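You operate a simulated robot arm through the tools that you are given. There is no shell and no other tool. Be economical: measure what you need, move in short steps, check, and stop when the job is done.

The job below is to be done with a simulated robot arm. You get a single attempt, and the scene is never put back.

Task
Brush the lint off the blue hat, then clean the brush in its dock.
Fine: two presses of the orange key strip it; the hat goes in the red tray. What is to be rubbed or washed off counts as gone when no trace of it is left.

It is judged by the outcome, as a careful person would: the job done as asked, and still so three seconds after it is handed in. It fails if anything else is knocked over, pushed out of place, dropped, spilled or broken.

Robot
A 5-joint arm with a two-finger parallel gripper, fixed in place. Base frame: the origin is at the foot of the arm, x ahead of it, y to its left, z up; the work surface is at about z = 0.003. Lengths are in m, angles in rad, forces in N, time in s.
With the tool pointing down near the work surface it reaches from about 0.26 to 0.6 m from the base axis. Its first joint turns from -1.152 to 1.152 rad. The tool tilts only in the upright plane through the base axis and itself; it spins freely about its own axis. Payload 1.57 kg.
Tool frame: the origin (TCP) lies between the finger pads and is the grasp point; the fingertips stand 0.03 m ahead of it; z points along the fingers, y is the line along which they close. The gripper opens to 0.08 m. The fingers are 0.017 m wide and 0.012 m thick; the gripper's body (0.04 by 0.082 m) begins 0.08 m behind the TCP.
Orientation is that of the tool frame in the base frame, as a unit quaternion [w, x, y, z]. With the fingers straight down and closing along the base's y, the tool's x points along the base's -x, its y along +y and its z along -z.

Tools
- The arm moves only by the tool drive_tool. Its argument "rows" is a list of rows, each an object (a shift or turn left out is 0, a gripper value left out holds the last) with "dp": the shift along the tool's x, y, z in units of 40 mm (1.0 is 40 mm), a list of three; "rotation": the turn, a rotation vector about the tool's x, y, z in units of 5 degrees (1.0 is 5 degrees), a list of three; "hand": the gripper command, from -1 (shut) to 1 (fully open), values between in proportion. In form: [{"dp": [tx, ty, tz], "rotation": [ax, ay, az], "hand": hand}, ...]. A call has 1 to 10 rows; each row shifts and turns the commanded pose from where the row before left it, along the tool's axes as they then stand. A call with a number of a shift or a turn outside -1 to 1 is refused whole. A row lasts 0.2 s, in which the tool goes at most 0.05 m and 0.15 rad; a call with a longer step from one row to the next is refused whole, and so is a gripper value outside its range. Where a pose cannot be reached the arm comes as near as it can. A force on the tool above 80 N (or 10 N above the force at the start of the call, whichever is more), or a blocked arm, ends the call early, and 0.2 s more pass. The fingers move at their own pace (about 0.153 m/s each) and stop on an object; they squeeze with about 21 N. The grip force told is the motor's: it shows also when the fingers shut on nothing. Time passes only in rows, and 0.2 s behind the last, so rows that do not move let the fingers close. The reply holds the time, the measured pose of the TCP, the force on the tool along the base axes, the opening and the grip force, in the units named above and with some noise, with the torque about the TCP (base axes, N m) and any sound that the robot's microphone picked up.
- Cameras (640 x 400 px; columns grow to the right, rows downward): "scene" is fixed at [0.0439, 0.4195, 0.4979]; the picture's right is [-0.53, -0.85, 0.00], its down [-0.67, 0.42, -0.61] and it looks along [0.52, -0.33, -0.79] (base axes); focal length 308 px, centre (320, 200). "wrist" rides on the gripper at [0.072, -0.007, -0.122] in the tool frame; the picture's right is [0.09, 1.00, 0.00], its down [-0.84, 0.08, -0.54] and it looks along [-0.54, 0.05, 0.84] (tool axes); focal length 238 px, centre (320, 200). There is no depth. A picture from a camera that has moved, and an enlarged one, comes with that camera's place and axes in the base frame and with its lens.
- capture(camera): a new picture of that camera. It takes no simulated time.
- zoom(camera, box): a new picture of the part [left, top, right, bottom] of that camera's present view, enlarged. It takes no simulated time.
- job_done(): hands the job in; it is judged then, once.

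Go step by step. Nothing tells you positions but the pictures and the camera data: compare them with the known pose of the tool, close in by small moves and look again before you grip or let go. The budget is 120 turns and 84 pictures, counting those below and the enlarged ones. Unless the task says otherwise, let go and move clear before handing in, and close with one line.

The tools are called after "Call:" as name(argument=value, ...) on one line, values as JSON. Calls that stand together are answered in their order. drive_tool: Moves the arm, as the interface text tells. Its arguments: {"type":"object","properties":{"rows":{"type":"array"}},"required":["rows"]} The other tools are called the same way: capture (camera) takes a picture; zoom (camera, box) takes an enlarged picture of a part of a camera's view; job_done () hands the job in.

At the start:

```text
clock: 0.0
eef_pos: [0.2266, 0.2846, 0.2771]
tcp_rot: [0.0, 0.0, 1.0, 0.0]
contact_force: [0.1, 0.7, -0.2]
wrist_torque: [0.02, 0.01, -0.01]
width: 0.08
grasp_force: 0.1
```

scene: 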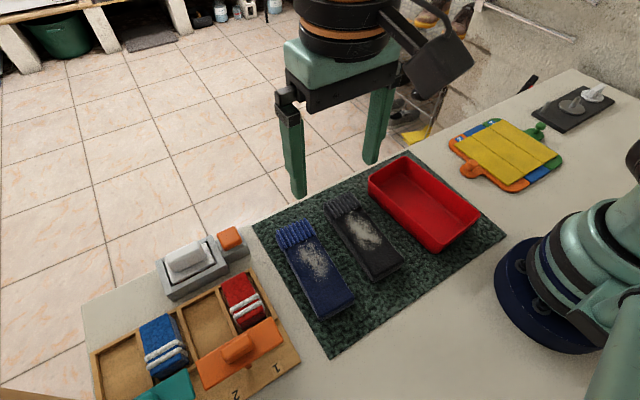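
wrist: 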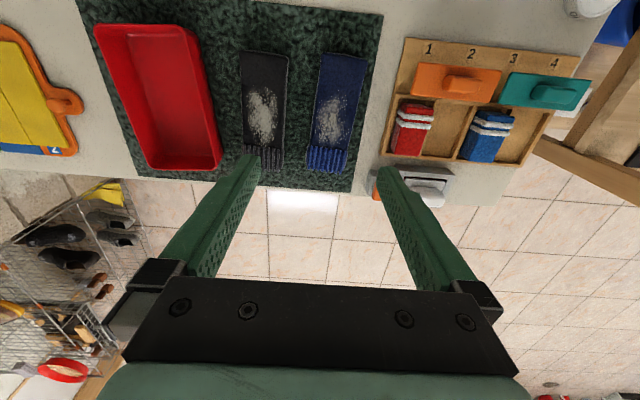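

I see two lint-covered knitted hats (black and blue) on a green mat, a red tray, a grey dock with an orange key and a white thing on it, and a numbered box. I'll enlarge the key parts first.

Call:
zoom(camera="scene", box=[140, 210, 300, 310])

Call:
zoom(camera="scene", box=[240, 170, 440, 330])

Call:
zoom(camera="wrist", box=[220, 20, 480, 220])

Call:
zoom(camera="scene", box=[440, 60, 640, 200])

```text
4.00 times, centred on (220, 260) of scene
camera zoom: at [0.0439, 0.4195, 0.4979], right [-0.53, -0.85, 0.0], down [-0.67, 0.42, -0.61], along [0.52, -0.33, -0.79], focal length 1232 px, centre (720, -40)
```

zoom: 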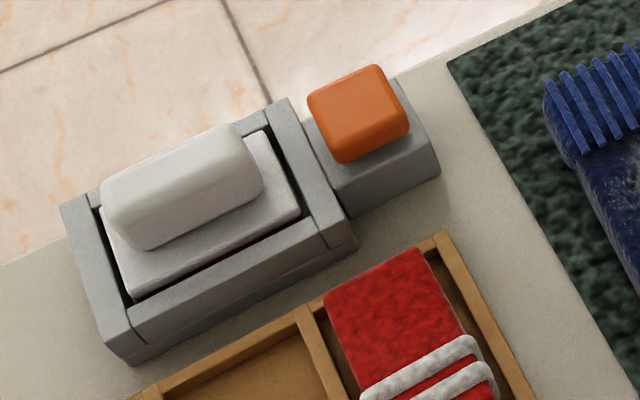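

```text
2.50 times, centred on (340, 250) of scene
camera zoom: at [0.0439, 0.4195, 0.4979], right [-0.53, -0.85, 0.0], down [-0.67, 0.42, -0.61], along [0.52, -0.33, -0.79], focal length 770 px, centre (270, 75)
```

zoom: 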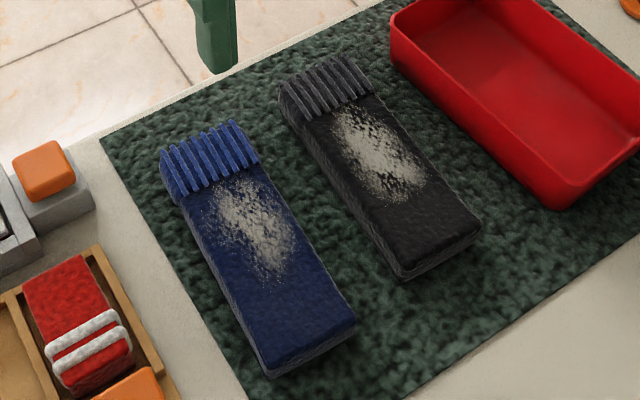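

```text
2.00 times, centred on (350, 120) of wrist
camera zoom: at [0.1553, 0.2781, 0.3984], right [-0.09, 1.0, 0.0], down [0.84, 0.08, 0.54], along [0.54, 0.05, -0.84], focal length 477 px, centre (260, 360)
```

zoom: 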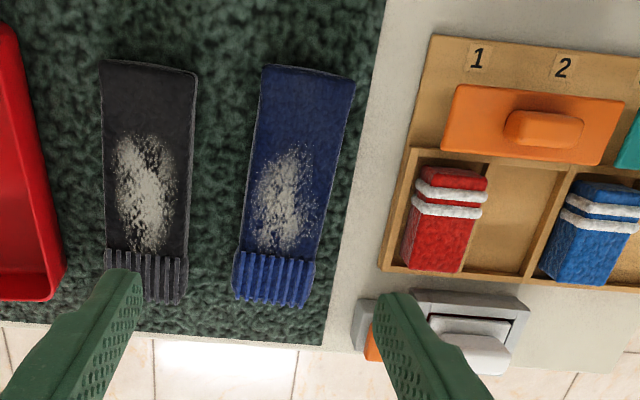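

```text
2.86 times, centred on (540, 130) of scene
camera zoom: at [0.0439, 0.4195, 0.4979], right [-0.53, -0.85, 0.0], down [-0.67, 0.42, -0.61], along [0.52, -0.33, -0.79], focal length 880 px, centre (-309, 400)
```

zoom: 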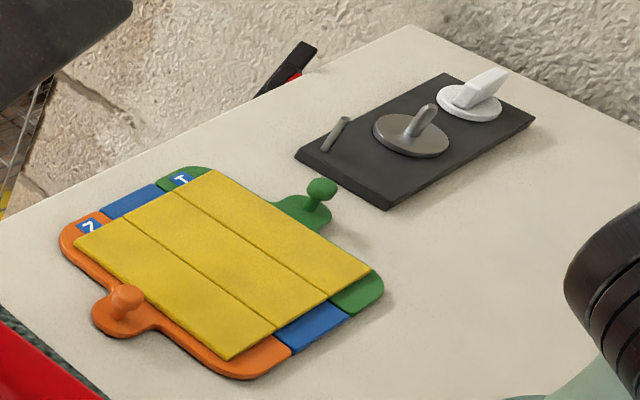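

The brush (white handle, long axis along y) sits in the dock at about (0.35, 0.477), the orange key at about (0.358, 0.403), and the blue hat lies along x from 0.16 to 0.31 at y≈0.305. I'll spin the tool 90° while lowering, to be able to close along x on the brush handle.

Call:
drive_tool(rows=[{"dp": [0, 0, 0.27], "rotation": [0, 0, -1], "hand": 1}, {"dp": [0, 0, 0.27], "rotation": [0, 0, -1]}, {"dp": [0, 0, 0.27], "rotation": [0, 0, -1]}, {"dp": [0, 0, 0.27], "rotation": [0, 0, -1]}, {"dp": [0, 0, 0.27], "rotation": [0, 0, -1]}, {"dp": [0, 0, 0.27], "rotation": [0, 0, -1]}, {"dp": [0, 0, 0.27], "rotation": [0, 0, -1]}, {"dp": [0, 0, 0.27], "rotation": [0, 0, -1]}, {"dp": [0, 0, 0.27], "rotation": [0, 0, -1]}, {"dp": [0, 0, 0.27], "rotation": [0, 0, -1]}])

Call:
drive_tool(rows=[{"rotation": [0, 0, -1]}, {"rotation": [0, 0, -1]}, {"rotation": [0, 0, -1]}, {"rotation": [0, 0, -1]}, {"rotation": [0, 0, -1]}, {"rotation": [0, 0, -1]}, {"rotation": [0, 0, -1]}, {"rotation": [0, 0, -1]}, {"dp": [-0.8, -0.5, 0]}, {"dp": [-0.8, -0.5, 0]}])

```text
clock: 2.2
eef_pos: [0.2267, 0.2851, 0.1703]
tcp_rot: [0.0, -0.424, 0.906, 0.001]
contact_force: [0.4, 0.8, -0.6]
wrist_torque: [0.04, 0.01, -0.01]
width: 0.08
grasp_force: 0.1
```

```text
clock: 4.4
eef_pos: [0.2671, 0.3483, 0.1693]
tcp_rot: [-0.001, -0.707, 0.707, 0.0]
contact_force: [-0.8, 0.0, 0.5]
wrist_torque: [-0.01, 0.0, -0.01]
width: 0.08
grasp_force: 0.0
```

The tool now closes along x. I move on toward the dock and look.

Call:
drive_tool(rows=[{"dp": [-0.8, -0.69, 0]}, {"dp": [-0.8, -0.69, 0]}, {"dp": [-0.8, -0.69, 0]}, {}])

Call:
capture(camera="wrist")

Call:
capture(camera="scene")

```text
clock: 5.4
eef_pos: [0.3487, 0.443, 0.1692]
tcp_rot: [0.001, 0.707, -0.707, 0.0]
contact_force: [0.1, -0.4, 0.0]
wrist_torque: [0.02, 0.0, -0.01]
width: 0.0799
grasp_force: 0.0
```

```text
77 pictures are left
camera wrist: at [0.3563, 0.3707, 0.2906], right [-1.0, -0.09, 0.0], down [-0.08, 0.84, 0.54], along [-0.05, 0.54, -0.84], focal length 238 px, centre (320, 200)
```

wrist: 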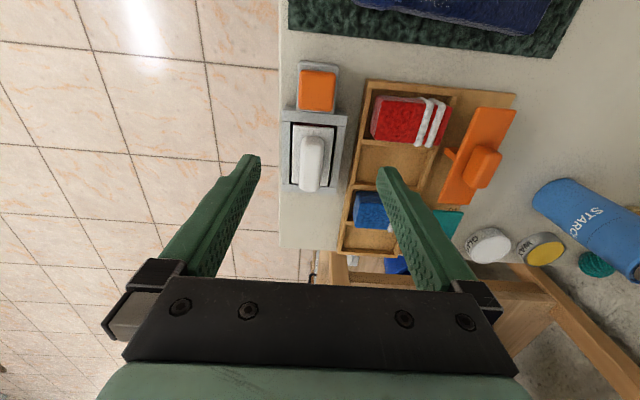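

```text
76 pictures are left
```

scene: 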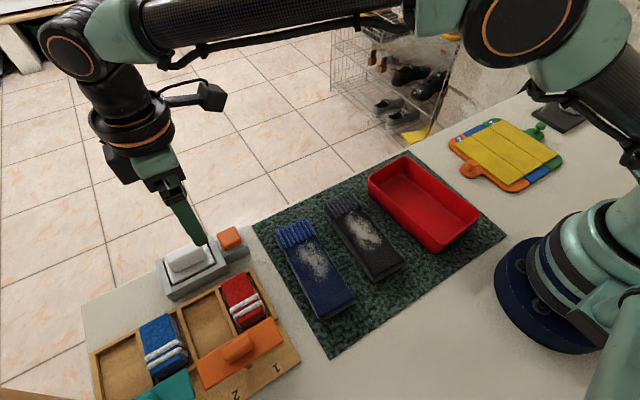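

Call:
zoom(camera="wrist", box=[270, 50, 366, 210])

```text
2.50 times, centred on (318, 130) of wrist
camera zoom: at [0.3563, 0.3707, 0.2906], right [-1.0, -0.09, 0.0], down [-0.08, 0.84, 0.54], along [-0.05, 0.54, -0.84], focal length 596 px, centre (325, 375)
```

zoom: 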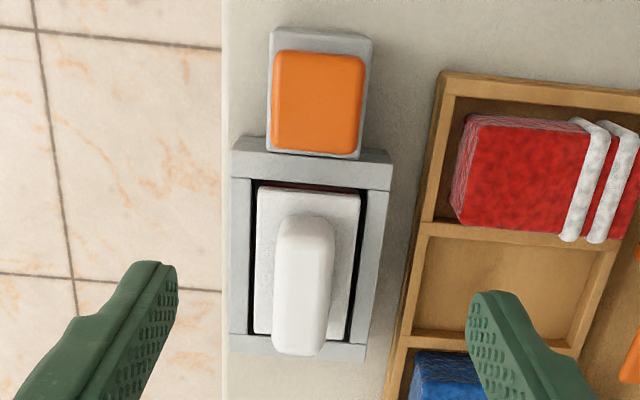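

Handle is at about (0.353, 0.472), 24 mm wide; I narrow the fingers to 50 mm to stay clear of the box and come down above it.

Call:
drive_tool(rows=[{"dp": [-0.72, -0.1, 0], "hand": 0.25}, {"dp": [0, 0, 0.8]}, {"dp": [0, 0, 0.8]}, {}])

Call:
zoom(camera="wrist", box=[220, 40, 420, 200])

Call:
zoom(camera="scene", box=[120, 200, 280, 300])

```text
clock: 6.4
eef_pos: [0.3523, 0.4724, 0.1055]
tcp_rot: [0.0, -0.707, 0.707, -0.001]
contact_force: [0.6, 1.0, 0.1]
wrist_torque: [0.0, -0.02, -0.01]
width: 0.0499
grasp_force: 0.0
```

```text
2.50 times, centred on (320, 120) of wrist
camera zoom: at [0.3606, 0.4007, 0.2264], right [-1.0, -0.09, 0.0], down [-0.08, 0.84, 0.54], along [-0.05, 0.54, -0.84], focal length 596 px, centre (320, 400)
```

zoom: 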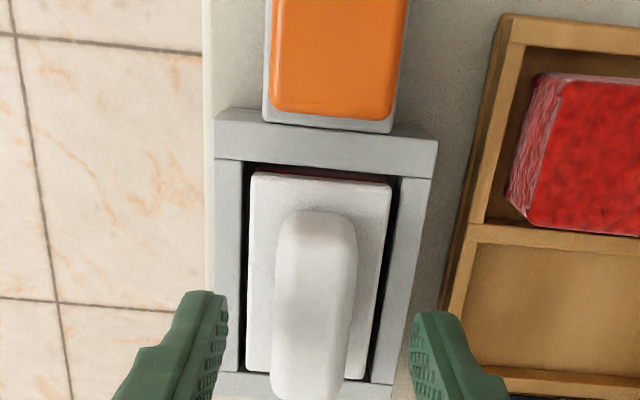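

```text
4.00 times, centred on (200, 250) of scene
camera zoom: at [0.0439, 0.4195, 0.4979], right [-0.53, -0.85, 0.0], down [-0.67, 0.42, -0.61], along [0.52, -0.33, -0.79], focal length 1232 px, centre (800, 0)
```

zoom: 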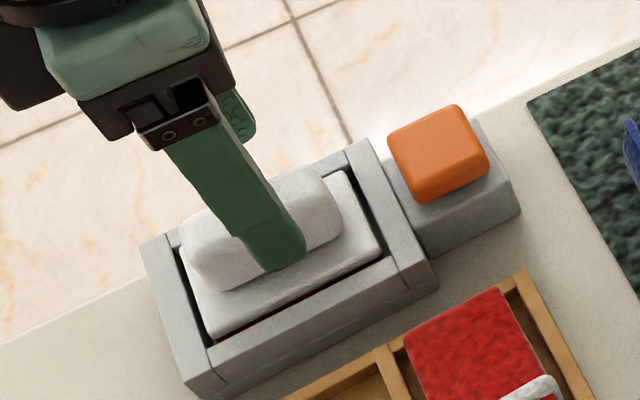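

The fingers straddle the handle; I estimate handle top at z≈0.055–0.06 and dock wall at ≈0.03. I lower to tips at about 0.042 and check.

Call:
drive_tool(rows=[{"dp": [0, 0, 0.42]}, {"dp": [0, 0, 0.42]}, {}])

Call:
zoom(camera="scene", box=[120, 200, 280, 300])

Call:
zoom(camera="wrist", box=[220, 40, 420, 200])

```text
clock: 7.2
eef_pos: [0.3536, 0.4739, 0.0713]
tcp_rot: [0.0, -0.707, 0.707, 0.0]
contact_force: [0.1, 0.6, 0.1]
wrist_torque: [-0.01, -0.01, -0.02]
width: 0.05
grasp_force: 0.2
```

```text
4.00 times, centred on (200, 250) of scene
camera zoom: at [0.0439, 0.4195, 0.4979], right [-0.53, -0.85, 0.0], down [-0.67, 0.42, -0.61], along [0.52, -0.33, -0.79], focal length 1232 px, centre (800, 0)
```

zoom: 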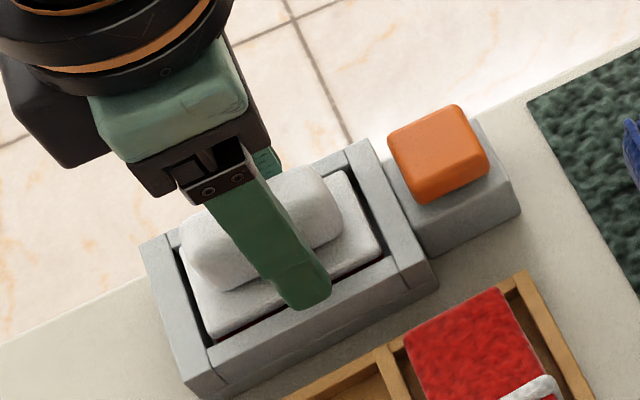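

```text
2.50 times, centred on (320, 120) of wrist
camera zoom: at [0.3606, 0.4014, 0.1926], right [-1.0, -0.09, 0.0], down [-0.08, 0.84, 0.54], along [-0.05, 0.54, -0.84], focal length 596 px, centre (320, 400)
```

zoom: 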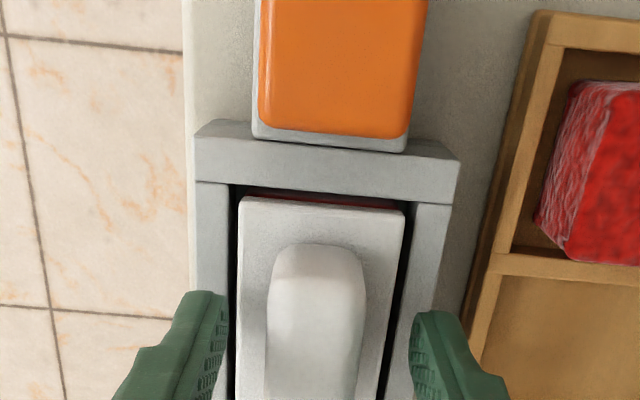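

Fingers are centred on the handle with tips just above the dock wall. I go a few mm lower, watching force.

Call:
drive_tool(rows=[{"dp": [0, 0, 0.1]}, {"dp": [0, 0, 0.08]}, {}])

Call:
zoom(camera="scene", box=[150, 210, 230, 300])

```text
clock: 8.0
eef_pos: [0.3535, 0.4729, 0.0643]
tcp_rot: [0.0, -0.707, 0.707, 0.0]
contact_force: [-0.5, -0.3, 0.0]
wrist_torque: [-0.01, 0.02, -0.01]
width: 0.0501
grasp_force: 0.0
```

```text
4.44 times, centred on (190, 255) of scene
camera zoom: at [0.0439, 0.4195, 0.4979], right [-0.53, -0.85, 0.0], down [-0.67, 0.42, -0.61], along [0.52, -0.33, -0.79], focal length 1369 px, centre (898, -44)
```

zoom: 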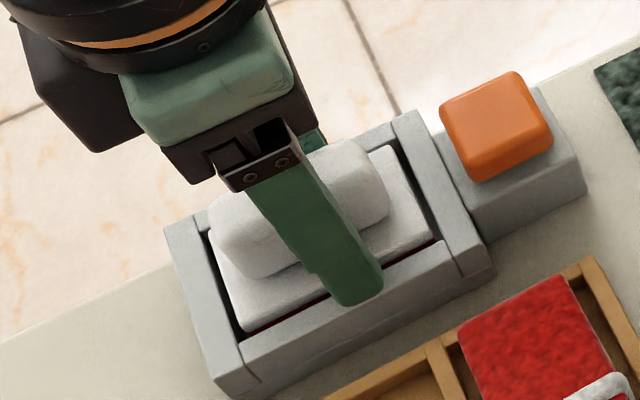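

No contact yet and the tips are alongside the handle; I close the gripper.

Call:
drive_tool(rows=[{"hand": -1}, {"hand": -1}, {"hand": -1}])

Call:
zoom(camera="scene", box=[150, 210, 230, 300])

```text
clock: 8.8
eef_pos: [0.3521, 0.4733, 0.0651]
tcp_rot: [0.0, -0.707, 0.707, 0.0]
contact_force: [0.3, -0.1, 0.5]
wrist_torque: [0.08, 0.0, -0.01]
width: 0.0231
grasp_force: 21.0
```

```text
4.44 times, centred on (190, 255) of scene
camera zoom: at [0.0439, 0.4195, 0.4979], right [-0.53, -0.85, 0.0], down [-0.67, 0.42, -0.61], along [0.52, -0.33, -0.79], focal length 1369 px, centre (898, -44)
```

zoom: 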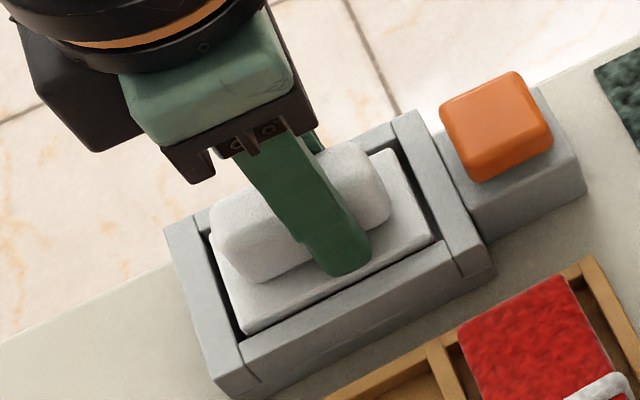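

Gripped the 23 mm handle; grasp pose is (0.352, 0.473, 0.065) for later re-docking. I lift straight up.

Call:
drive_tool(rows=[{"dp": [0, 0, -0.4]}, {"dp": [0, 0, -0.6]}, {"dp": [0, 0, -0.8]}, {"dp": [0, 0, -0.8]}, {}])

Call:
capture(camera="scene")

Call:
capture(camera="wrist")

```text
clock: 10.0
eef_pos: [0.3541, 0.4741, 0.1681]
tcp_rot: [0.0, -0.707, 0.708, 0.0]
contact_force: [0.7, 0.2, -1.0]
wrist_torque: [-0.01, -0.02, -0.01]
width: 0.0234
grasp_force: 21.0
```

```text
68 pictures are left
```

scene: 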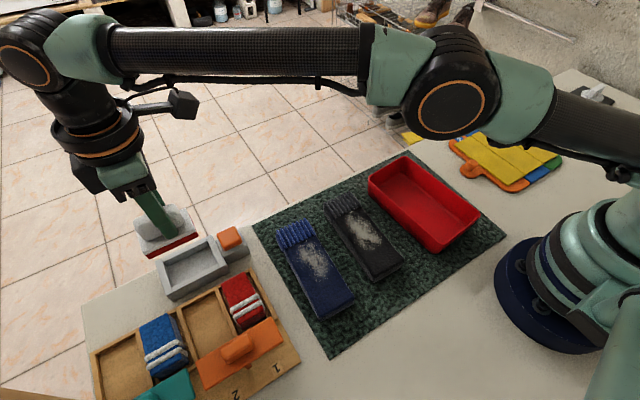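

```text
67 pictures are left
camera wrist: at [0.361, 0.4011, 0.2895], right [-1.0, -0.09, 0.0], down [-0.08, 0.84, 0.54], along [-0.05, 0.54, -0.84], focal length 238 px, centre (320, 200)
```

wrist: 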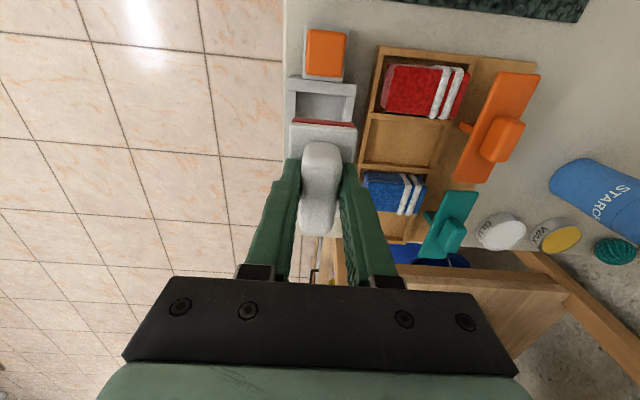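

The brush has a red velvet underside; lint on the blue hat spans about x 0.21–0.285, y 0.286–0.332. I carry the brush over the hat at height.

Call:
drive_tool(rows=[{"dp": [0.717, 0.29, 0]}, {"dp": [0.717, 0.29, 0]}, {"dp": [0.717, 0.29, 0]}, {"dp": [0.717, 0.29, 0]}, {"dp": [0.717, 0.29, 0]}, {"dp": [0.717, 0.29, 0]}, {"dp": [0, 0, 0.6]}, {"dp": [0, 0, 0.6]}, {}])

Call:
capture(camera="scene")

Call:
capture(camera="wrist")

```text
clock: 12.0
eef_pos: [0.282, 0.3021, 0.1202]
tcp_rot: [0.0, 0.708, -0.707, 0.0]
contact_force: [0.2, -0.4, -0.7]
wrist_torque: [-0.02, 0.02, -0.03]
width: 0.0235
grasp_force: 20.4
```

```text
66 pictures are left
```

scene: 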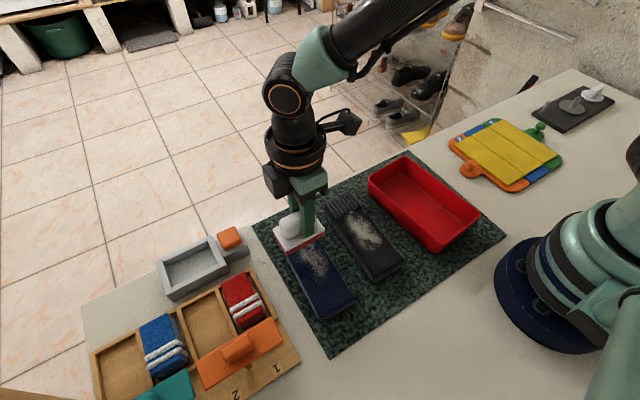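

```text
65 pictures are left
camera wrist: at [0.2907, 0.2301, 0.2409], right [-1.0, -0.09, 0.0], down [-0.08, 0.84, 0.54], along [-0.05, 0.54, -0.84], focal length 238 px, centre (320, 200)
```

wrist: 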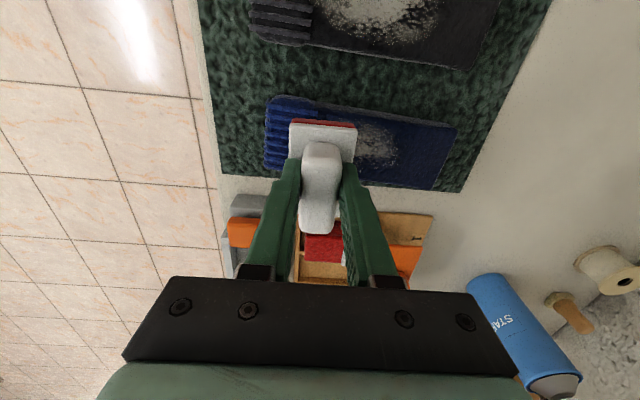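

The brush is over the rib end of the blue hat. I lower in small steps toward first contact.

Call:
drive_tool(rows=[{"dp": [0, 0, 0.25]}, {"dp": [0, 0, 0.25]}, {}])

Call:
zoom(camera="scene", box=[230, 170, 390, 340])

```text
clock: 12.8
eef_pos: [0.2832, 0.3018, 0.1008]
tcp_rot: [0.0, -0.707, 0.707, 0.0]
contact_force: [0.2, 0.4, -1.0]
wrist_torque: [-0.03, 0.02, -0.02]
width: 0.0233
grasp_force: 21.0
```

```text
2.35 times, centred on (310, 255) of scene
camera zoom: at [0.0439, 0.4195, 0.4979], right [-0.53, -0.85, 0.0], down [-0.67, 0.42, -0.61], along [0.52, -0.33, -0.79], focal length 725 px, centre (344, 71)
```

zoom: 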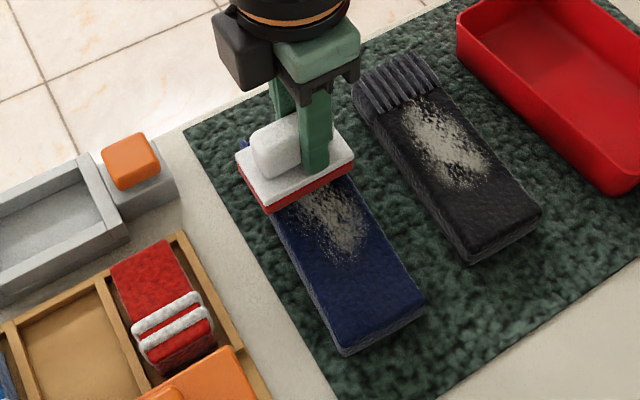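

Still a gap below the brush; continuing down.

Call:
drive_tool(rows=[{"dp": [0, 0, 0.2]}, {}])

Call:
drive_tool(rows=[{"dp": [0, 0, 0.1]}, {}])

Call:
drive_tool(rows=[{"dp": [0, 0, 0.08]}, {}])

```text
clock: 13.4
eef_pos: [0.2844, 0.3028, 0.0928]
tcp_rot: [0.0, -0.707, 0.708, 0.0]
contact_force: [-0.3, 0.1, -0.6]
wrist_torque: [0.0, 0.01, -0.01]
width: 0.0231
grasp_force: 20.7
```

```text
clock: 14.0
eef_pos: [0.283, 0.3032, 0.0881]
tcp_rot: [0.0, -0.707, 0.707, 0.0]
contact_force: [-0.3, -0.1, -0.6]
wrist_torque: [-0.02, 0.0, 0.0]
width: 0.0236
grasp_force: 20.4
```

```text
clock: 14.6
eef_pos: [0.2841, 0.3017, 0.0855]
tcp_rot: [0.0, 0.707, -0.707, 0.0]
contact_force: [-4.5, -3.8, 16.3]
wrist_torque: [-0.09, 0.17, 0.01]
width: 0.0233
grasp_force: 21.4
```

Contact at TCP z≈0.086 with 16 N; I ease off slightly and look.

Call:
drive_tool(rows=[{"dp": [0, 0, -0.035]}, {}])

Call:
zoom(camera="scene", box=[230, 170, 390, 340])

```text
clock: 15.2
eef_pos: [0.2841, 0.3015, 0.0854]
tcp_rot: [0.0, 0.707, -0.707, 0.0]
contact_force: [-0.3, -0.5, 0.1]
wrist_torque: [0.0, -0.02, -0.01]
width: 0.0236
grasp_force: 21.2
```

```text
2.35 times, centred on (310, 255) of scene
camera zoom: at [0.0439, 0.4195, 0.4979], right [-0.53, -0.85, 0.0], down [-0.67, 0.42, -0.61], along [0.52, -0.33, -0.79], focal length 725 px, centre (344, 71)
```

zoom: 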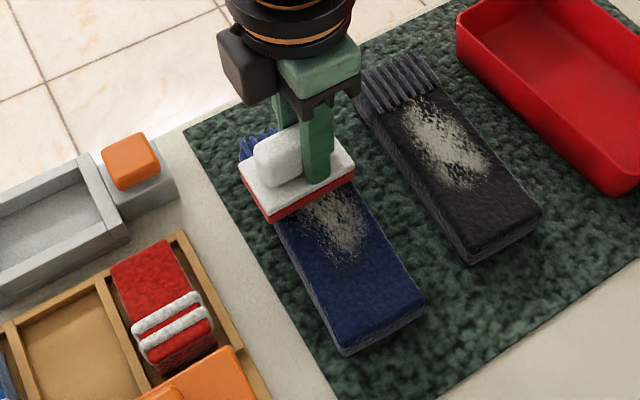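

Light touch now. I press about 0.6 mm and stroke away from the ribs (toward −x) across the lint.

Call:
drive_tool(rows=[{"dp": [0, 0, 0.015]}, {"dp": [0, 0.25, 0]}, {"dp": [0, 0.25, 0]}, {"dp": [0, 0.25, 0]}, {"dp": [0, 0.25, 0]}])

Call:
zoom(camera="scene", box=[230, 170, 390, 340])

```text
clock: 16.4
eef_pos: [0.243, 0.3011, 0.0865]
tcp_rot: [0.0, 0.707, -0.707, 0.0]
contact_force: [-0.1, -0.6, 0.1]
wrist_torque: [0.03, 0.01, 0.0]
width: 0.0234
grasp_force: 21.1
```

```text
2.35 times, centred on (310, 255) of scene
camera zoom: at [0.0439, 0.4195, 0.4979], right [-0.53, -0.85, 0.0], down [-0.67, 0.42, -0.61], along [0.52, -0.33, -0.79], focal length 725 px, centre (344, 71)
```

zoom: 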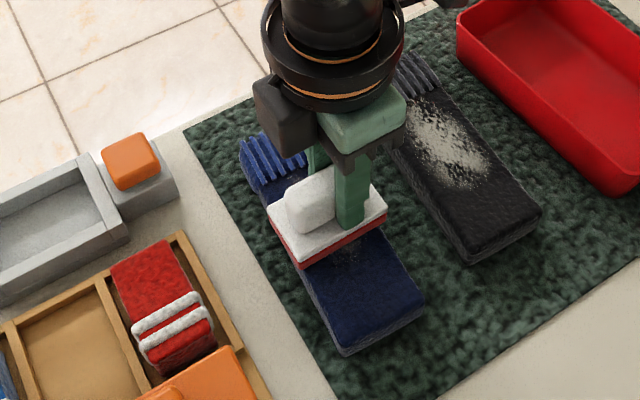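

The swept part looks clean already. I continue the stroke with slight added pressure.

Call:
drive_tool(rows=[{"dp": [0, 0, 0.02]}, {"dp": [0, 0.25, 0]}, {"dp": [0, 0.25, 0]}, {"dp": [0, 0.25, 0]}, {"dp": [0, 0.25, 0]}])

Call:
drive_tool(rows=[{"dp": [0, 0, -0.5]}, {"dp": [0, 0, -0.8]}, {}])

Call:
zoom(camera="scene", box=[230, 170, 390, 340])

```text
clock: 17.6
eef_pos: [0.2038, 0.3014, 0.0852]
tcp_rot: [0.002, -0.706, 0.708, 0.001]
contact_force: [6.7, 1.0, 12.1]
wrist_torque: [0.31, -0.27, -0.1]
width: 0.0234
grasp_force: 21.1
```

```text
clock: 18.4
eef_pos: [0.2024, 0.2993, 0.1381]
tcp_rot: [0.001, 0.708, -0.707, 0.0]
contact_force: [-0.2, 0.1, -0.2]
wrist_torque: [-0.02, -0.01, 0.04]
width: 0.0236
grasp_force: 21.2
```

```text
2.35 times, centred on (310, 255) of scene
camera zoom: at [0.0439, 0.4195, 0.4979], right [-0.53, -0.85, 0.0], down [-0.67, 0.42, -0.61], along [0.52, -0.33, -0.79], focal length 725 px, centre (344, 71)
```

zoom: 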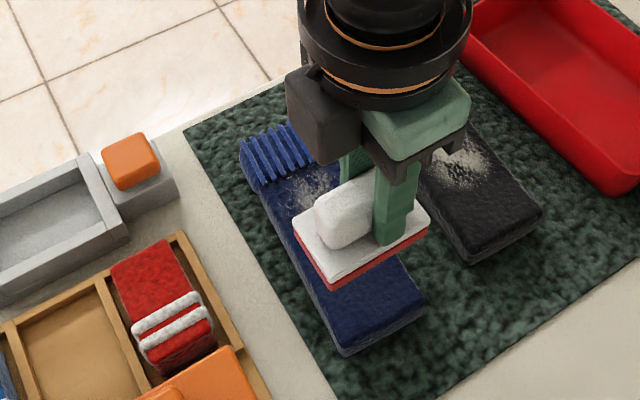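

Some lint may remain near the ribs; I check with the wrist view.

Call:
drive_tool(rows=[{"dp": [0, 0.8, -0.5]}, {"dp": [-0.9, 0, -0.5]}, {"dp": [-0.9, 0, 0]}, {}])

Call:
zoom(camera="scene", box=[230, 170, 390, 340])

Call:
capture(camera="wrist")

```text
clock: 19.4
eef_pos: [0.1834, 0.3698, 0.1796]
tcp_rot: [-0.001, 0.707, -0.707, 0.001]
contact_force: [-0.3, -0.1, -1.0]
wrist_torque: [-0.01, 0.03, -0.01]
width: 0.0235
grasp_force: 20.8
out of reach, approached as far as the arm can: row 3
```

```text
2.35 times, centred on (310, 255) of scene
camera zoom: at [0.0439, 0.4195, 0.4979], right [-0.53, -0.85, 0.0], down [-0.67, 0.42, -0.61], along [0.52, -0.33, -0.79], focal length 725 px, centre (344, 71)
```

zoom: 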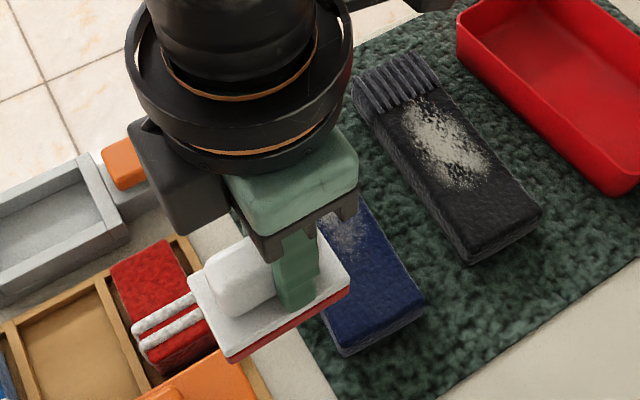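

```text
59 pictures are left
camera wrist: at [0.1909, 0.2978, 0.2995], right [-1.0, -0.09, 0.0], down [-0.08, 0.84, 0.54], along [-0.05, 0.54, -0.84], focal length 238 px, centre (320, 200)
```

wrist: 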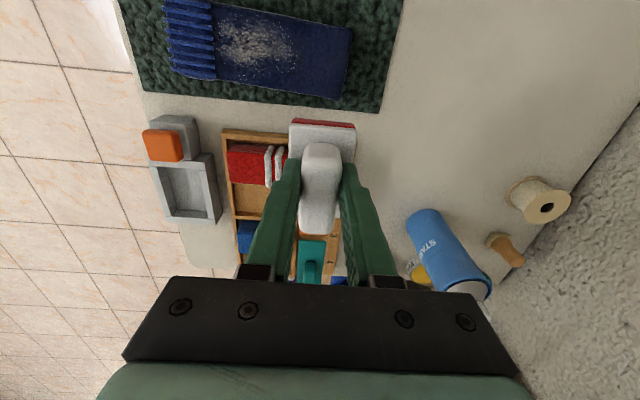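

Call:
zoom(camera="wrist", box=[140, 0, 380, 110])

```text
2.67 times, centred on (260, 55) of wrist
camera zoom: at [0.1909, 0.2978, 0.2995], right [-1.0, -0.09, 0.0], down [-0.08, 0.84, 0.54], along [-0.05, 0.54, -0.84], focal length 636 px, centre (480, 587)
```

zoom: 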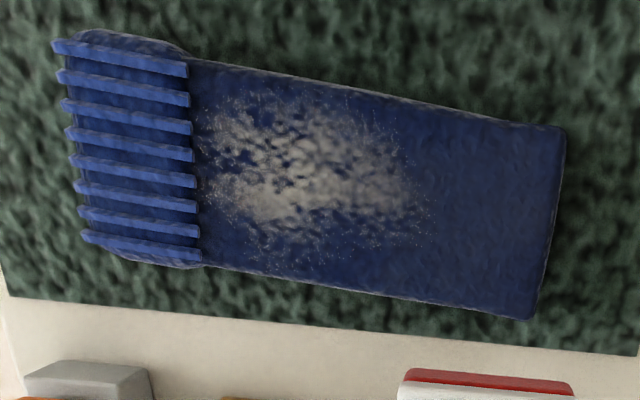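

Lint is reduced but not gone: the first half of the stroke barely touched. I go back to the rib end and repeat with ~12 N.

Call:
drive_tool(rows=[{"dp": [0.43, -0.62, 0]}, {"dp": [0.43, -0.62, 0]}, {"dp": [0.43, -0.62, 0]}, {"dp": [0.43, -0.62, 0]}, {"dp": [0, 0, 0.9]}, {"dp": [0, 0, 0.9]}, {}])

```text
clock: 21.0
eef_pos: [0.2803, 0.2995, 0.103]
tcp_rot: [0.001, 0.707, -0.707, 0.0]
contact_force: [-0.1, 0.1, -1.3]
wrist_torque: [-0.02, 0.0, 0.05]
width: 0.0234
grasp_force: 20.8
```

Call:
drive_tool(rows=[{"dp": [-0.05, 0, 0.2]}, {"dp": [0, 0, 0.17]}, {}])

Call:
drive_tool(rows=[{"dp": [0, 0, 0.03]}, {}])

Call:
drive_tool(rows=[{"dp": [0, 0, 0.02]}, {}])

```text
clock: 21.8
eef_pos: [0.2805, 0.3011, 0.0899]
tcp_rot: [0.0, 0.707, -0.707, -0.001]
contact_force: [0.5, -0.6, -2.3]
wrist_torque: [-0.01, -0.06, 0.02]
width: 0.0233
grasp_force: 21.3
```

```text
clock: 22.4
eef_pos: [0.2802, 0.302, 0.088]
tcp_rot: [0.0, -0.707, 0.707, 0.0]
contact_force: [-0.8, -0.2, -0.5]
wrist_torque: [0.02, 0.01, -0.01]
width: 0.0233
grasp_force: 20.5
```

```text
clock: 23.0
eef_pos: [0.2795, 0.3009, 0.0879]
tcp_rot: [0.0, 0.707, -0.707, 0.0]
contact_force: [0.1, 0.5, -1.3]
wrist_torque: [-0.03, -0.01, 0.03]
width: 0.0232
grasp_force: 21.2
```

Call:
drive_tool(rows=[{"dp": [0, 0, 0.03]}, {}])

Call:
drive_tool(rows=[{"dp": [0, 0, 0.02]}, {}])

Call:
drive_tool(rows=[{"dp": [0, 0, 0.02]}, {}])

```text
clock: 23.6
eef_pos: [0.2794, 0.3028, 0.086]
tcp_rot: [0.001, -0.707, 0.707, -0.001]
contact_force: [-0.8, 0.9, -1.1]
wrist_torque: [0.01, 0.02, 0.0]
width: 0.0233
grasp_force: 20.7
```

```text
clock: 24.2
eef_pos: [0.2801, 0.3028, 0.0865]
tcp_rot: [0.0, 0.708, -0.706, -0.001]
contact_force: [0.2, -0.3, -0.9]
wrist_torque: [-0.02, 0.02, 0.03]
width: 0.0232
grasp_force: 20.6
```

```text
clock: 24.8
eef_pos: [0.2813, 0.3013, 0.0856]
tcp_rot: [-0.001, -0.707, 0.707, 0.0]
contact_force: [0.2, -1.9, 3.0]
wrist_torque: [-0.01, 0.03, 0.03]
width: 0.0235
grasp_force: 20.8
```

Contact felt. I press ~0.7 mm more and stroke −x in steps, watching the force.

Call:
drive_tool(rows=[{"dp": [0, 0, 0.018]}, {"dp": [0, 0.2, 0]}, {"dp": [0, 0.2, 0]}, {"dp": [0, 0.2, 0]}])

Call:
drive_tool(rows=[{"dp": [0, 0.2, 0]}, {"dp": [0, 0.2, 0]}, {"dp": [0, 0.2, 0]}])

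Call:
drive_tool(rows=[{"dp": [0, 0.2, 0]}, {"dp": [0, 0.2, 0]}, {"dp": [0, 0.2, 0]}])

Call:
zoom(camera="scene", box=[230, 170, 390, 340])

```text
clock: 25.8
eef_pos: [0.2582, 0.3041, 0.0848]
tcp_rot: [0.003, -0.707, 0.707, 0.0]
contact_force: [8.9, 0.8, 17.1]
wrist_torque: [-0.32, -0.19, 0.11]
width: 0.0234
grasp_force: 21.2
```

```text
clock: 26.6
eef_pos: [0.234, 0.302, 0.0849]
tcp_rot: [0.002, -0.707, 0.707, 0.001]
contact_force: [8.9, -0.7, 20.3]
wrist_torque: [-0.03, -0.28, -0.01]
width: 0.0236
grasp_force: 21.3
```

```text
clock: 27.4
eef_pos: [0.2083, 0.3039, 0.0847]
tcp_rot: [0.002, -0.707, 0.708, 0.001]
contact_force: [10.5, -1.5, 22.0]
wrist_torque: [0.0, -0.3, -0.01]
width: 0.0233
grasp_force: 21.0
```

```text
2.35 times, centred on (310, 255) of scene
camera zoom: at [0.0439, 0.4194, 0.498], right [-0.53, -0.85, 0.0], down [-0.67, 0.42, -0.61], along [0.52, -0.33, -0.79], focal length 725 px, centre (344, 71)
```

zoom: 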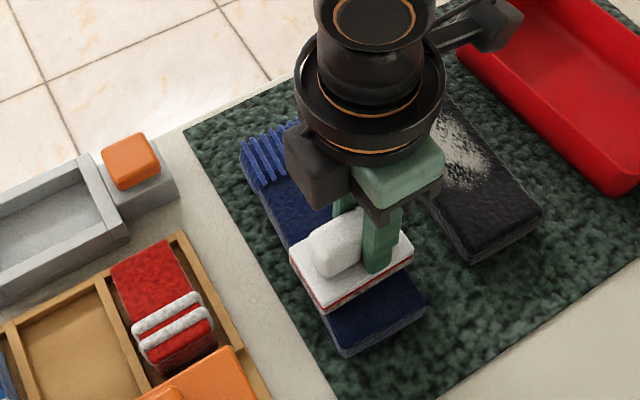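

The swept part now looks clean. I finish the stroke, lift and move aside to inspect.

Call:
drive_tool(rows=[{"dp": [0, 0.2, 0]}, {"dp": [0, 0.1, 0]}, {"dp": [0, 0, -0.5]}, {"dp": [0, 0, -0.9]}, {"dp": [0, 0, -0.5]}, {}])

Call:
drive_tool(rows=[{"dp": [-0.7, -0.7, 0]}, {"dp": [-0.7, -0.7, 0]}, {"dp": [-0.7, -0.7, 0]}, {"dp": [-0.6, -0.6, 0]}, {}])

Call:
zoom(camera="scene", box=[230, 190, 390, 340])

```text
clock: 28.8
eef_pos: [0.1944, 0.3017, 0.1605]
tcp_rot: [0.0, -0.707, 0.707, -0.001]
contact_force: [0.8, 0.4, -1.1]
wrist_torque: [0.01, 0.01, -0.01]
width: 0.0231
grasp_force: 20.8
```

```text
clock: 30.0
eef_pos: [0.3034, 0.4093, 0.1592]
tcp_rot: [0.0, 0.707, -0.707, 0.0]
contact_force: [-0.1, -0.1, -0.9]
wrist_torque: [0.0, -0.03, -0.03]
width: 0.0233
grasp_force: 21.4
```

```text
2.67 times, centred on (310, 265) of scene
camera zoom: at [0.0439, 0.4195, 0.4979], right [-0.53, -0.85, 0.0], down [-0.67, 0.42, -0.61], along [0.52, -0.33, -0.79], focal length 821 px, centre (347, 27)
```

zoom: 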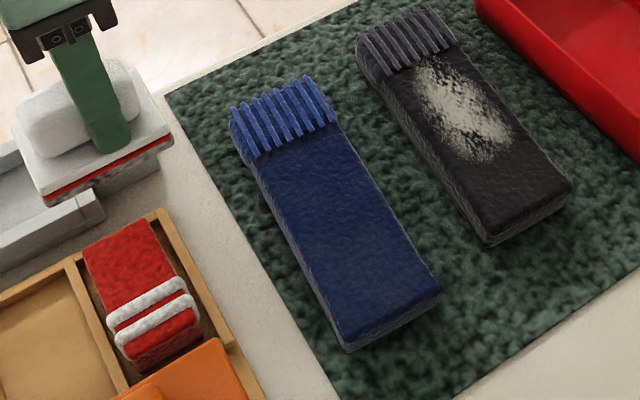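

The hat looks clean; one closer look to be sure no trace remains.

Call:
zoom(camera="scene", box=[280, 220, 360, 300])

Call:
capture(camera="wrist")

```text
5.00 times, centred on (320, 260) of scene
camera zoom: at [0.0439, 0.4195, 0.4979], right [-0.53, -0.85, 0.0], down [-0.67, 0.42, -0.61], along [0.52, -0.33, -0.79], focal length 1540 px, centre (320, -100)
```

zoom: 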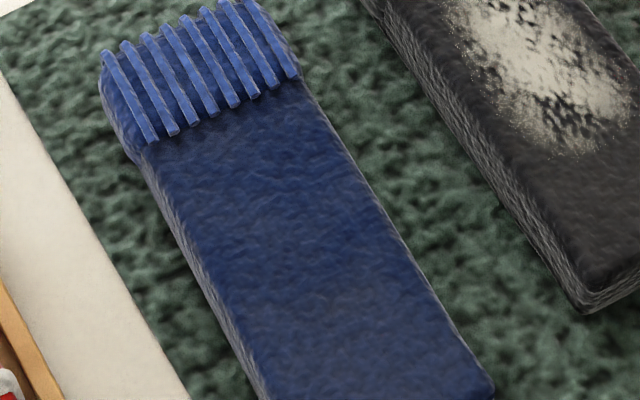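

```text
54 pictures are left
camera wrist: at [0.311, 0.3364, 0.281], right [-1.0, -0.09, 0.0], down [-0.08, 0.84, 0.54], along [-0.05, 0.54, -0.84], focal length 238 px, centre (320, 200)
```

wrist: 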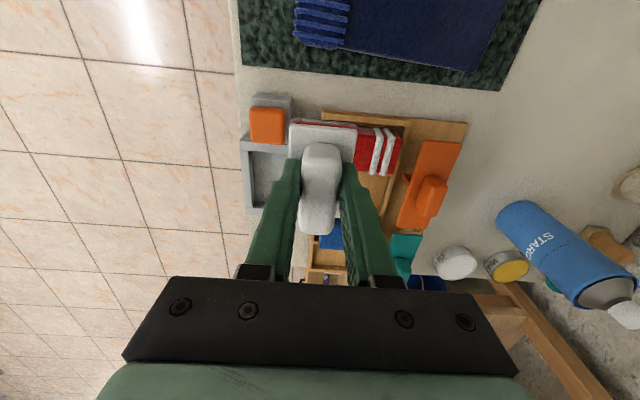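

The blue hat is clean. I take the brush back over the dock and check alignment before lowering.

Call:
drive_tool(rows=[{"dp": [-0.8, -0.62, 0]}, {"dp": [-0.8, -0.62, 0]}, {}, {"dp": [0, 0, 0.8]}, {}])

Call:
zoom(camera="wrist", box=[220, 40, 420, 200])

Call:
zoom(camera="scene", box=[120, 200, 280, 300])

```text
clock: 31.2
eef_pos: [0.3528, 0.4717, 0.1282]
tcp_rot: [0.0, -0.707, 0.707, 0.001]
contact_force: [0.9, -0.1, -0.8]
wrist_torque: [0.0, -0.01, -0.02]
width: 0.0232
grasp_force: 21.6
```

```text
2.50 times, centred on (320, 120) of wrist
camera zoom: at [0.3607, 0.4002, 0.2488], right [-1.0, -0.09, 0.0], down [-0.08, 0.84, 0.54], along [-0.05, 0.54, -0.84], focal length 596 px, centre (320, 400)
```

zoom: 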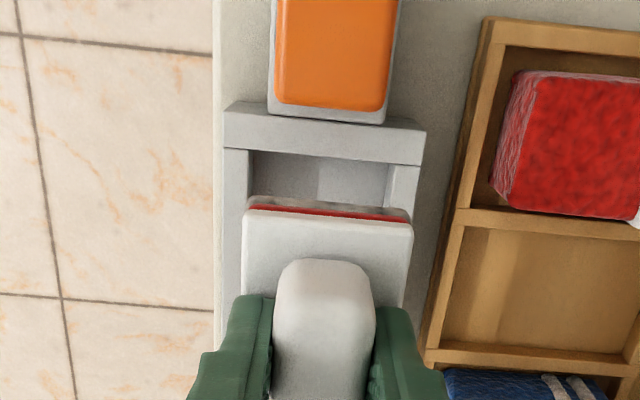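

```text
4.00 times, centred on (200, 250) of scene
camera zoom: at [0.0439, 0.4195, 0.4979], right [-0.53, -0.85, 0.0], down [-0.67, 0.42, -0.61], along [0.52, -0.33, -0.79], focal length 1232 px, centre (800, 0)
```

zoom: 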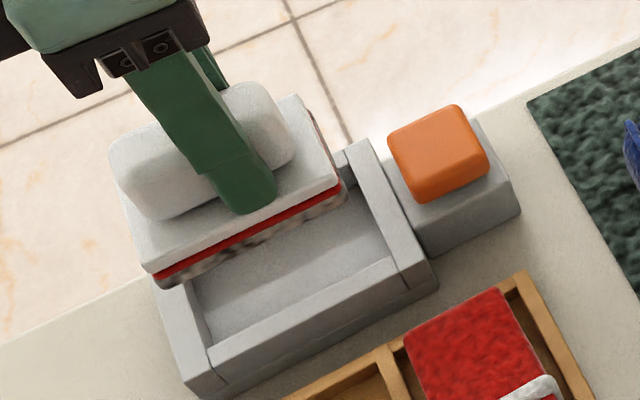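

Aligned; lint sits on the velvet. I lower it into the dock gradually.

Call:
drive_tool(rows=[{"dp": [-0.03, 0, 0.5]}, {"dp": [0, 0, 0.5]}, {"dp": [0, 0, 0.3]}, {}])

Call:
zoom(camera="wrist", box=[220, 40, 420, 200])

Call:
drive_tool(rows=[{"dp": [0, 0, 0.1]}, {}])

Call:
drive_tool(rows=[{"dp": [0, 0, 0.1]}, {}])

```text
clock: 32.2
eef_pos: [0.3544, 0.4745, 0.0767]
tcp_rot: [0.0, 0.707, -0.707, 0.0]
contact_force: [0.3, -0.2, -1.4]
wrist_torque: [-0.04, 0.02, -0.03]
width: 0.0234
grasp_force: 20.8
```

```text
2.50 times, centred on (320, 120) of wrist
camera zoom: at [0.3611, 0.4024, 0.1976], right [-1.0, -0.09, 0.0], down [-0.08, 0.84, 0.54], along [-0.05, 0.54, -0.84], focal length 596 px, centre (320, 400)
```

zoom: 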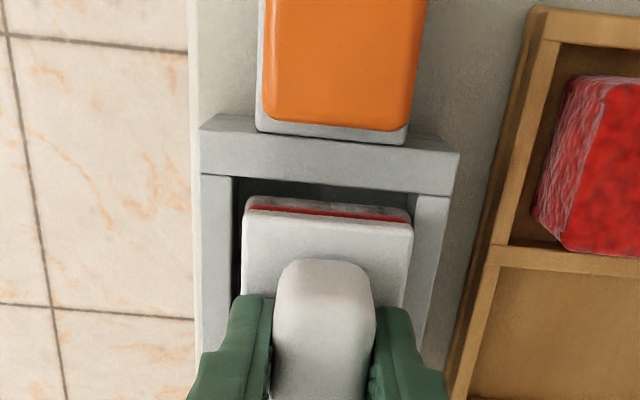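

```text
clock: 32.8
eef_pos: [0.3537, 0.4728, 0.0722]
tcp_rot: [0.0, -0.707, 0.708, 0.0]
contact_force: [-0.1, -0.1, -1.9]
wrist_torque: [-0.01, -0.01, -0.03]
width: 0.0232
grasp_force: 20.5
```

```text
clock: 33.4
eef_pos: [0.3543, 0.4744, 0.0692]
tcp_rot: [0.0, -0.707, 0.707, 0.0]
contact_force: [0.0, 0.4, -1.3]
wrist_torque: [-0.03, -0.02, -0.03]
width: 0.0233
grasp_force: 21.0
```

Call:
drive_tool(rows=[{"dp": [0, 0, 0.06]}, {}])

Call:
drive_tool(rows=[{"dp": [0, 0, 0.04]}, {}])

Call:
zoom(camera="scene", box=[120, 200, 280, 300])

```text
clock: 34.0
eef_pos: [0.3536, 0.4739, 0.0663]
tcp_rot: [0.001, 0.707, -0.707, -0.001]
contact_force: [-0.4, -0.5, -0.8]
wrist_torque: [0.01, -0.01, 0.01]
width: 0.0234
grasp_force: 21.2
```

```text
clock: 34.6
eef_pos: [0.3539, 0.4745, 0.0648]
tcp_rot: [0.0, 0.707, -0.707, 0.001]
contact_force: [0.6, 0.8, -0.4]
wrist_torque: [-0.04, 0.0, 0.01]
width: 0.0236
grasp_force: 20.6
```

```text
4.00 times, centred on (200, 250) of scene
camera zoom: at [0.0439, 0.4195, 0.4979], right [-0.53, -0.85, 0.0], down [-0.67, 0.42, -0.61], along [0.52, -0.33, -0.79], focal length 1232 px, centre (800, 0)
```

zoom: 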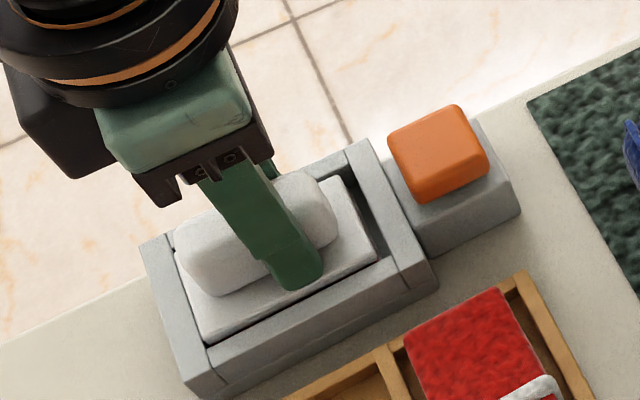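

Nearly seated; lowering a touch more until the force shows contact.

Call:
drive_tool(rows=[{"dp": [0.03, 0, 0.04]}, {}])

Call:
drive_tool(rows=[{"dp": [0, 0, 0.03]}, {}])

```text
clock: 35.2
eef_pos: [0.3539, 0.4741, 0.0647]
tcp_rot: [0.001, -0.707, 0.707, 0.0]
contact_force: [-3.4, 1.4, 9.8]
wrist_torque: [0.03, 0.2, 0.04]
width: 0.023
grasp_force: 21.6
```

```text
clock: 35.8
eef_pos: [0.3547, 0.4747, 0.065]
tcp_rot: [0.001, -0.706, 0.708, 0.0]
contact_force: [-6.6, -6.1, 29.3]
wrist_torque: [-0.2, 0.27, 0.09]
width: 0.0233
grasp_force: 21.3
```

Seated at the original height. I ease off and release, then rise.

Call:
drive_tool(rows=[{"dp": [0, 0, -0.045]}, {"hand": 0.25}, {}, {"dp": [0, 0, -0.6]}, {"dp": [0, 0, -0.9]}, {}])

Call:
zoom(camera="scene", box=[120, 200, 280, 300])

Call:
zoom(camera="wrist", box=[220, 40, 420, 200])

```text
clock: 37.2
eef_pos: [0.3537, 0.4698, 0.1227]
tcp_rot: [0.0, -0.707, 0.707, 0.0]
contact_force: [-0.1, 0.1, -0.1]
wrist_torque: [-0.01, 0.0, -0.02]
width: 0.0501
grasp_force: 0.0
```

```text
4.00 times, centred on (200, 250) of scene
camera zoom: at [0.0439, 0.4194, 0.4979], right [-0.53, -0.85, 0.0], down [-0.67, 0.42, -0.61], along [0.52, -0.33, -0.79], focal length 1232 px, centre (800, 0)
```

zoom: 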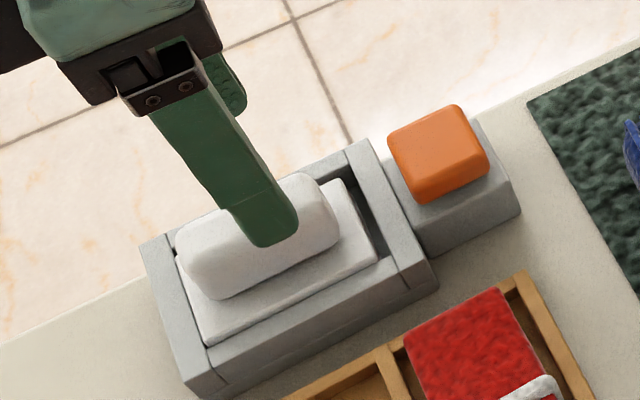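

```text
2.50 times, centred on (320, 120) of wrist
camera zoom: at [0.3602, 0.3982, 0.2442], right [-1.0, -0.09, 0.0], down [-0.08, 0.84, 0.54], along [-0.05, 0.54, -0.84], focal length 596 px, centre (320, 400)
```

zoom: 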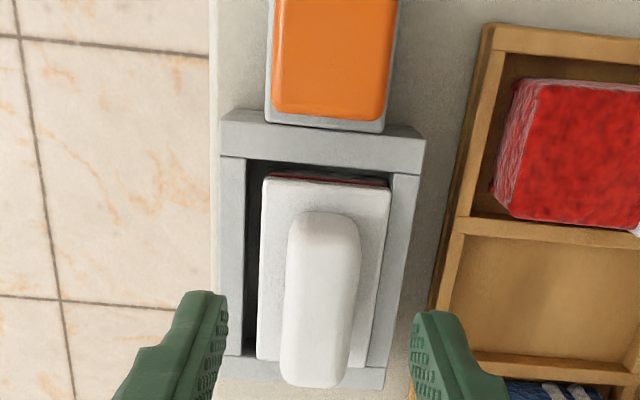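

The brush is back in the dock. Next I close the fingers and go over the orange key at about (0.356, 0.404).

Call:
drive_tool(rows=[{"dp": [0, 0, -0.3], "hand": -1}, {"dp": [0.82, -0.05, 0]}, {"dp": [0.82, 0, 0]}, {}, {"dp": [0, 0, 0.6]}, {}])

Call:
zoom(camera="scene", box=[160, 190, 300, 290])

Call:
capture(camera="wrist")

```text
clock: 38.6
eef_pos: [0.355, 0.4076, 0.1122]
tcp_rot: [0.0, -0.706, 0.708, 0.0]
contact_force: [-0.5, 0.2, 0.6]
wrist_torque: [0.02, 0.0, 0.03]
width: 0.0004
grasp_force: 20.6
```

```text
4.00 times, centred on (230, 240) of scene
camera zoom: at [0.0439, 0.4194, 0.4979], right [-0.53, -0.85, 0.0], down [-0.67, 0.42, -0.61], along [0.52, -0.33, -0.79], focal length 1232 px, centre (680, 40)
```

zoom: 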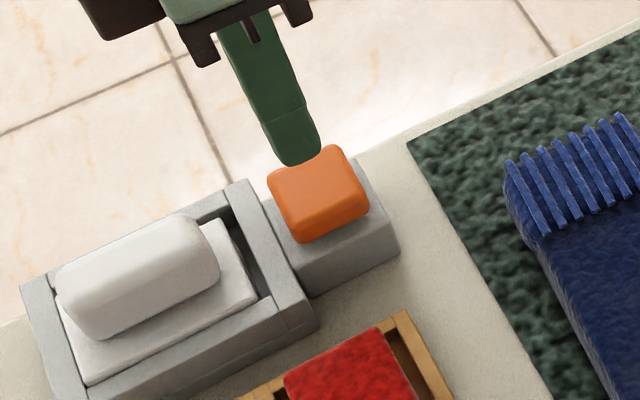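

```text
46 pictures are left
camera wrist: at [0.3622, 0.3345, 0.2334], right [-1.0, -0.09, 0.0], down [-0.08, 0.84, 0.54], along [-0.05, 0.54, -0.84], focal length 238 px, centre (320, 200)
```

wrist: 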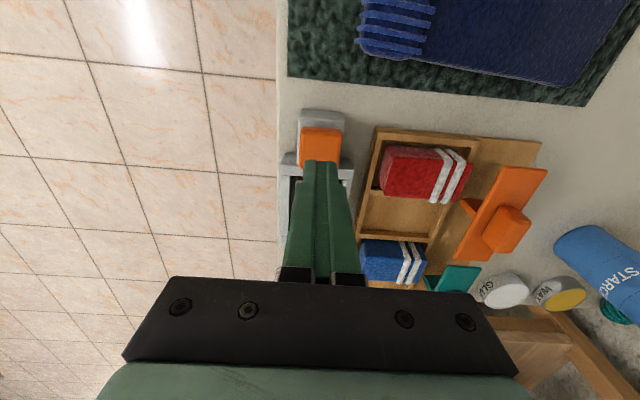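

Tip is centred over the key. I lower toward it in small steps.

Call:
drive_tool(rows=[{"dp": [0.05, 0, 0.4]}, {"dp": [0, 0, 0.2]}, {}])

Call:
drive_tool(rows=[{"dp": [0, 0, 0.1]}, {}])

Call:
drive_tool(rows=[{"dp": [0, 0, 0.08]}, {}])

```text
clock: 39.4
eef_pos: [0.3562, 0.4059, 0.0867]
tcp_rot: [0.0, -0.706, 0.708, 0.0]
contact_force: [-0.9, -0.6, 0.0]
wrist_torque: [0.02, 0.02, 0.0]
width: 0.0
grasp_force: 21.0
```

```text
clock: 40.0
eef_pos: [0.3561, 0.4055, 0.0832]
tcp_rot: [0.0, -0.707, 0.707, -0.001]
contact_force: [0.4, 0.0, -0.5]
wrist_torque: [0.02, 0.0, -0.03]
width: 0.0
grasp_force: 21.3
```

```text
clock: 40.6
eef_pos: [0.3571, 0.405, 0.0798]
tcp_rot: [0.0, -0.707, 0.707, 0.0]
contact_force: [-0.8, 0.2, 1.9]
wrist_torque: [0.01, 0.02, 0.01]
width: 0.0
grasp_force: 20.3
```

Just touching the key (tip ≈0.05). I press on in small steps and listen for the click.

Call:
drive_tool(rows=[{"dp": [0, 0, 0.05]}, {}])

Call:
drive_tool(rows=[{"dp": [0, 0, 0.05]}, {}])

```text
clock: 41.2
eef_pos: [0.356, 0.4048, 0.0788]
tcp_rot: [0.0, -0.707, 0.708, 0.0]
contact_force: [-0.4, -0.6, 1.7]
wrist_torque: [-0.01, 0.01, -0.02]
width: 0.0002
grasp_force: 20.9
```

```text
clock: 41.8
eef_pos: [0.3566, 0.406, 0.0771]
tcp_rot: [0.001, -0.707, 0.708, 0.0]
contact_force: [-0.5, 1.7, 1.7]
wrist_torque: [0.0, 0.01, -0.01]
width: 0.0
grasp_force: 20.5
```

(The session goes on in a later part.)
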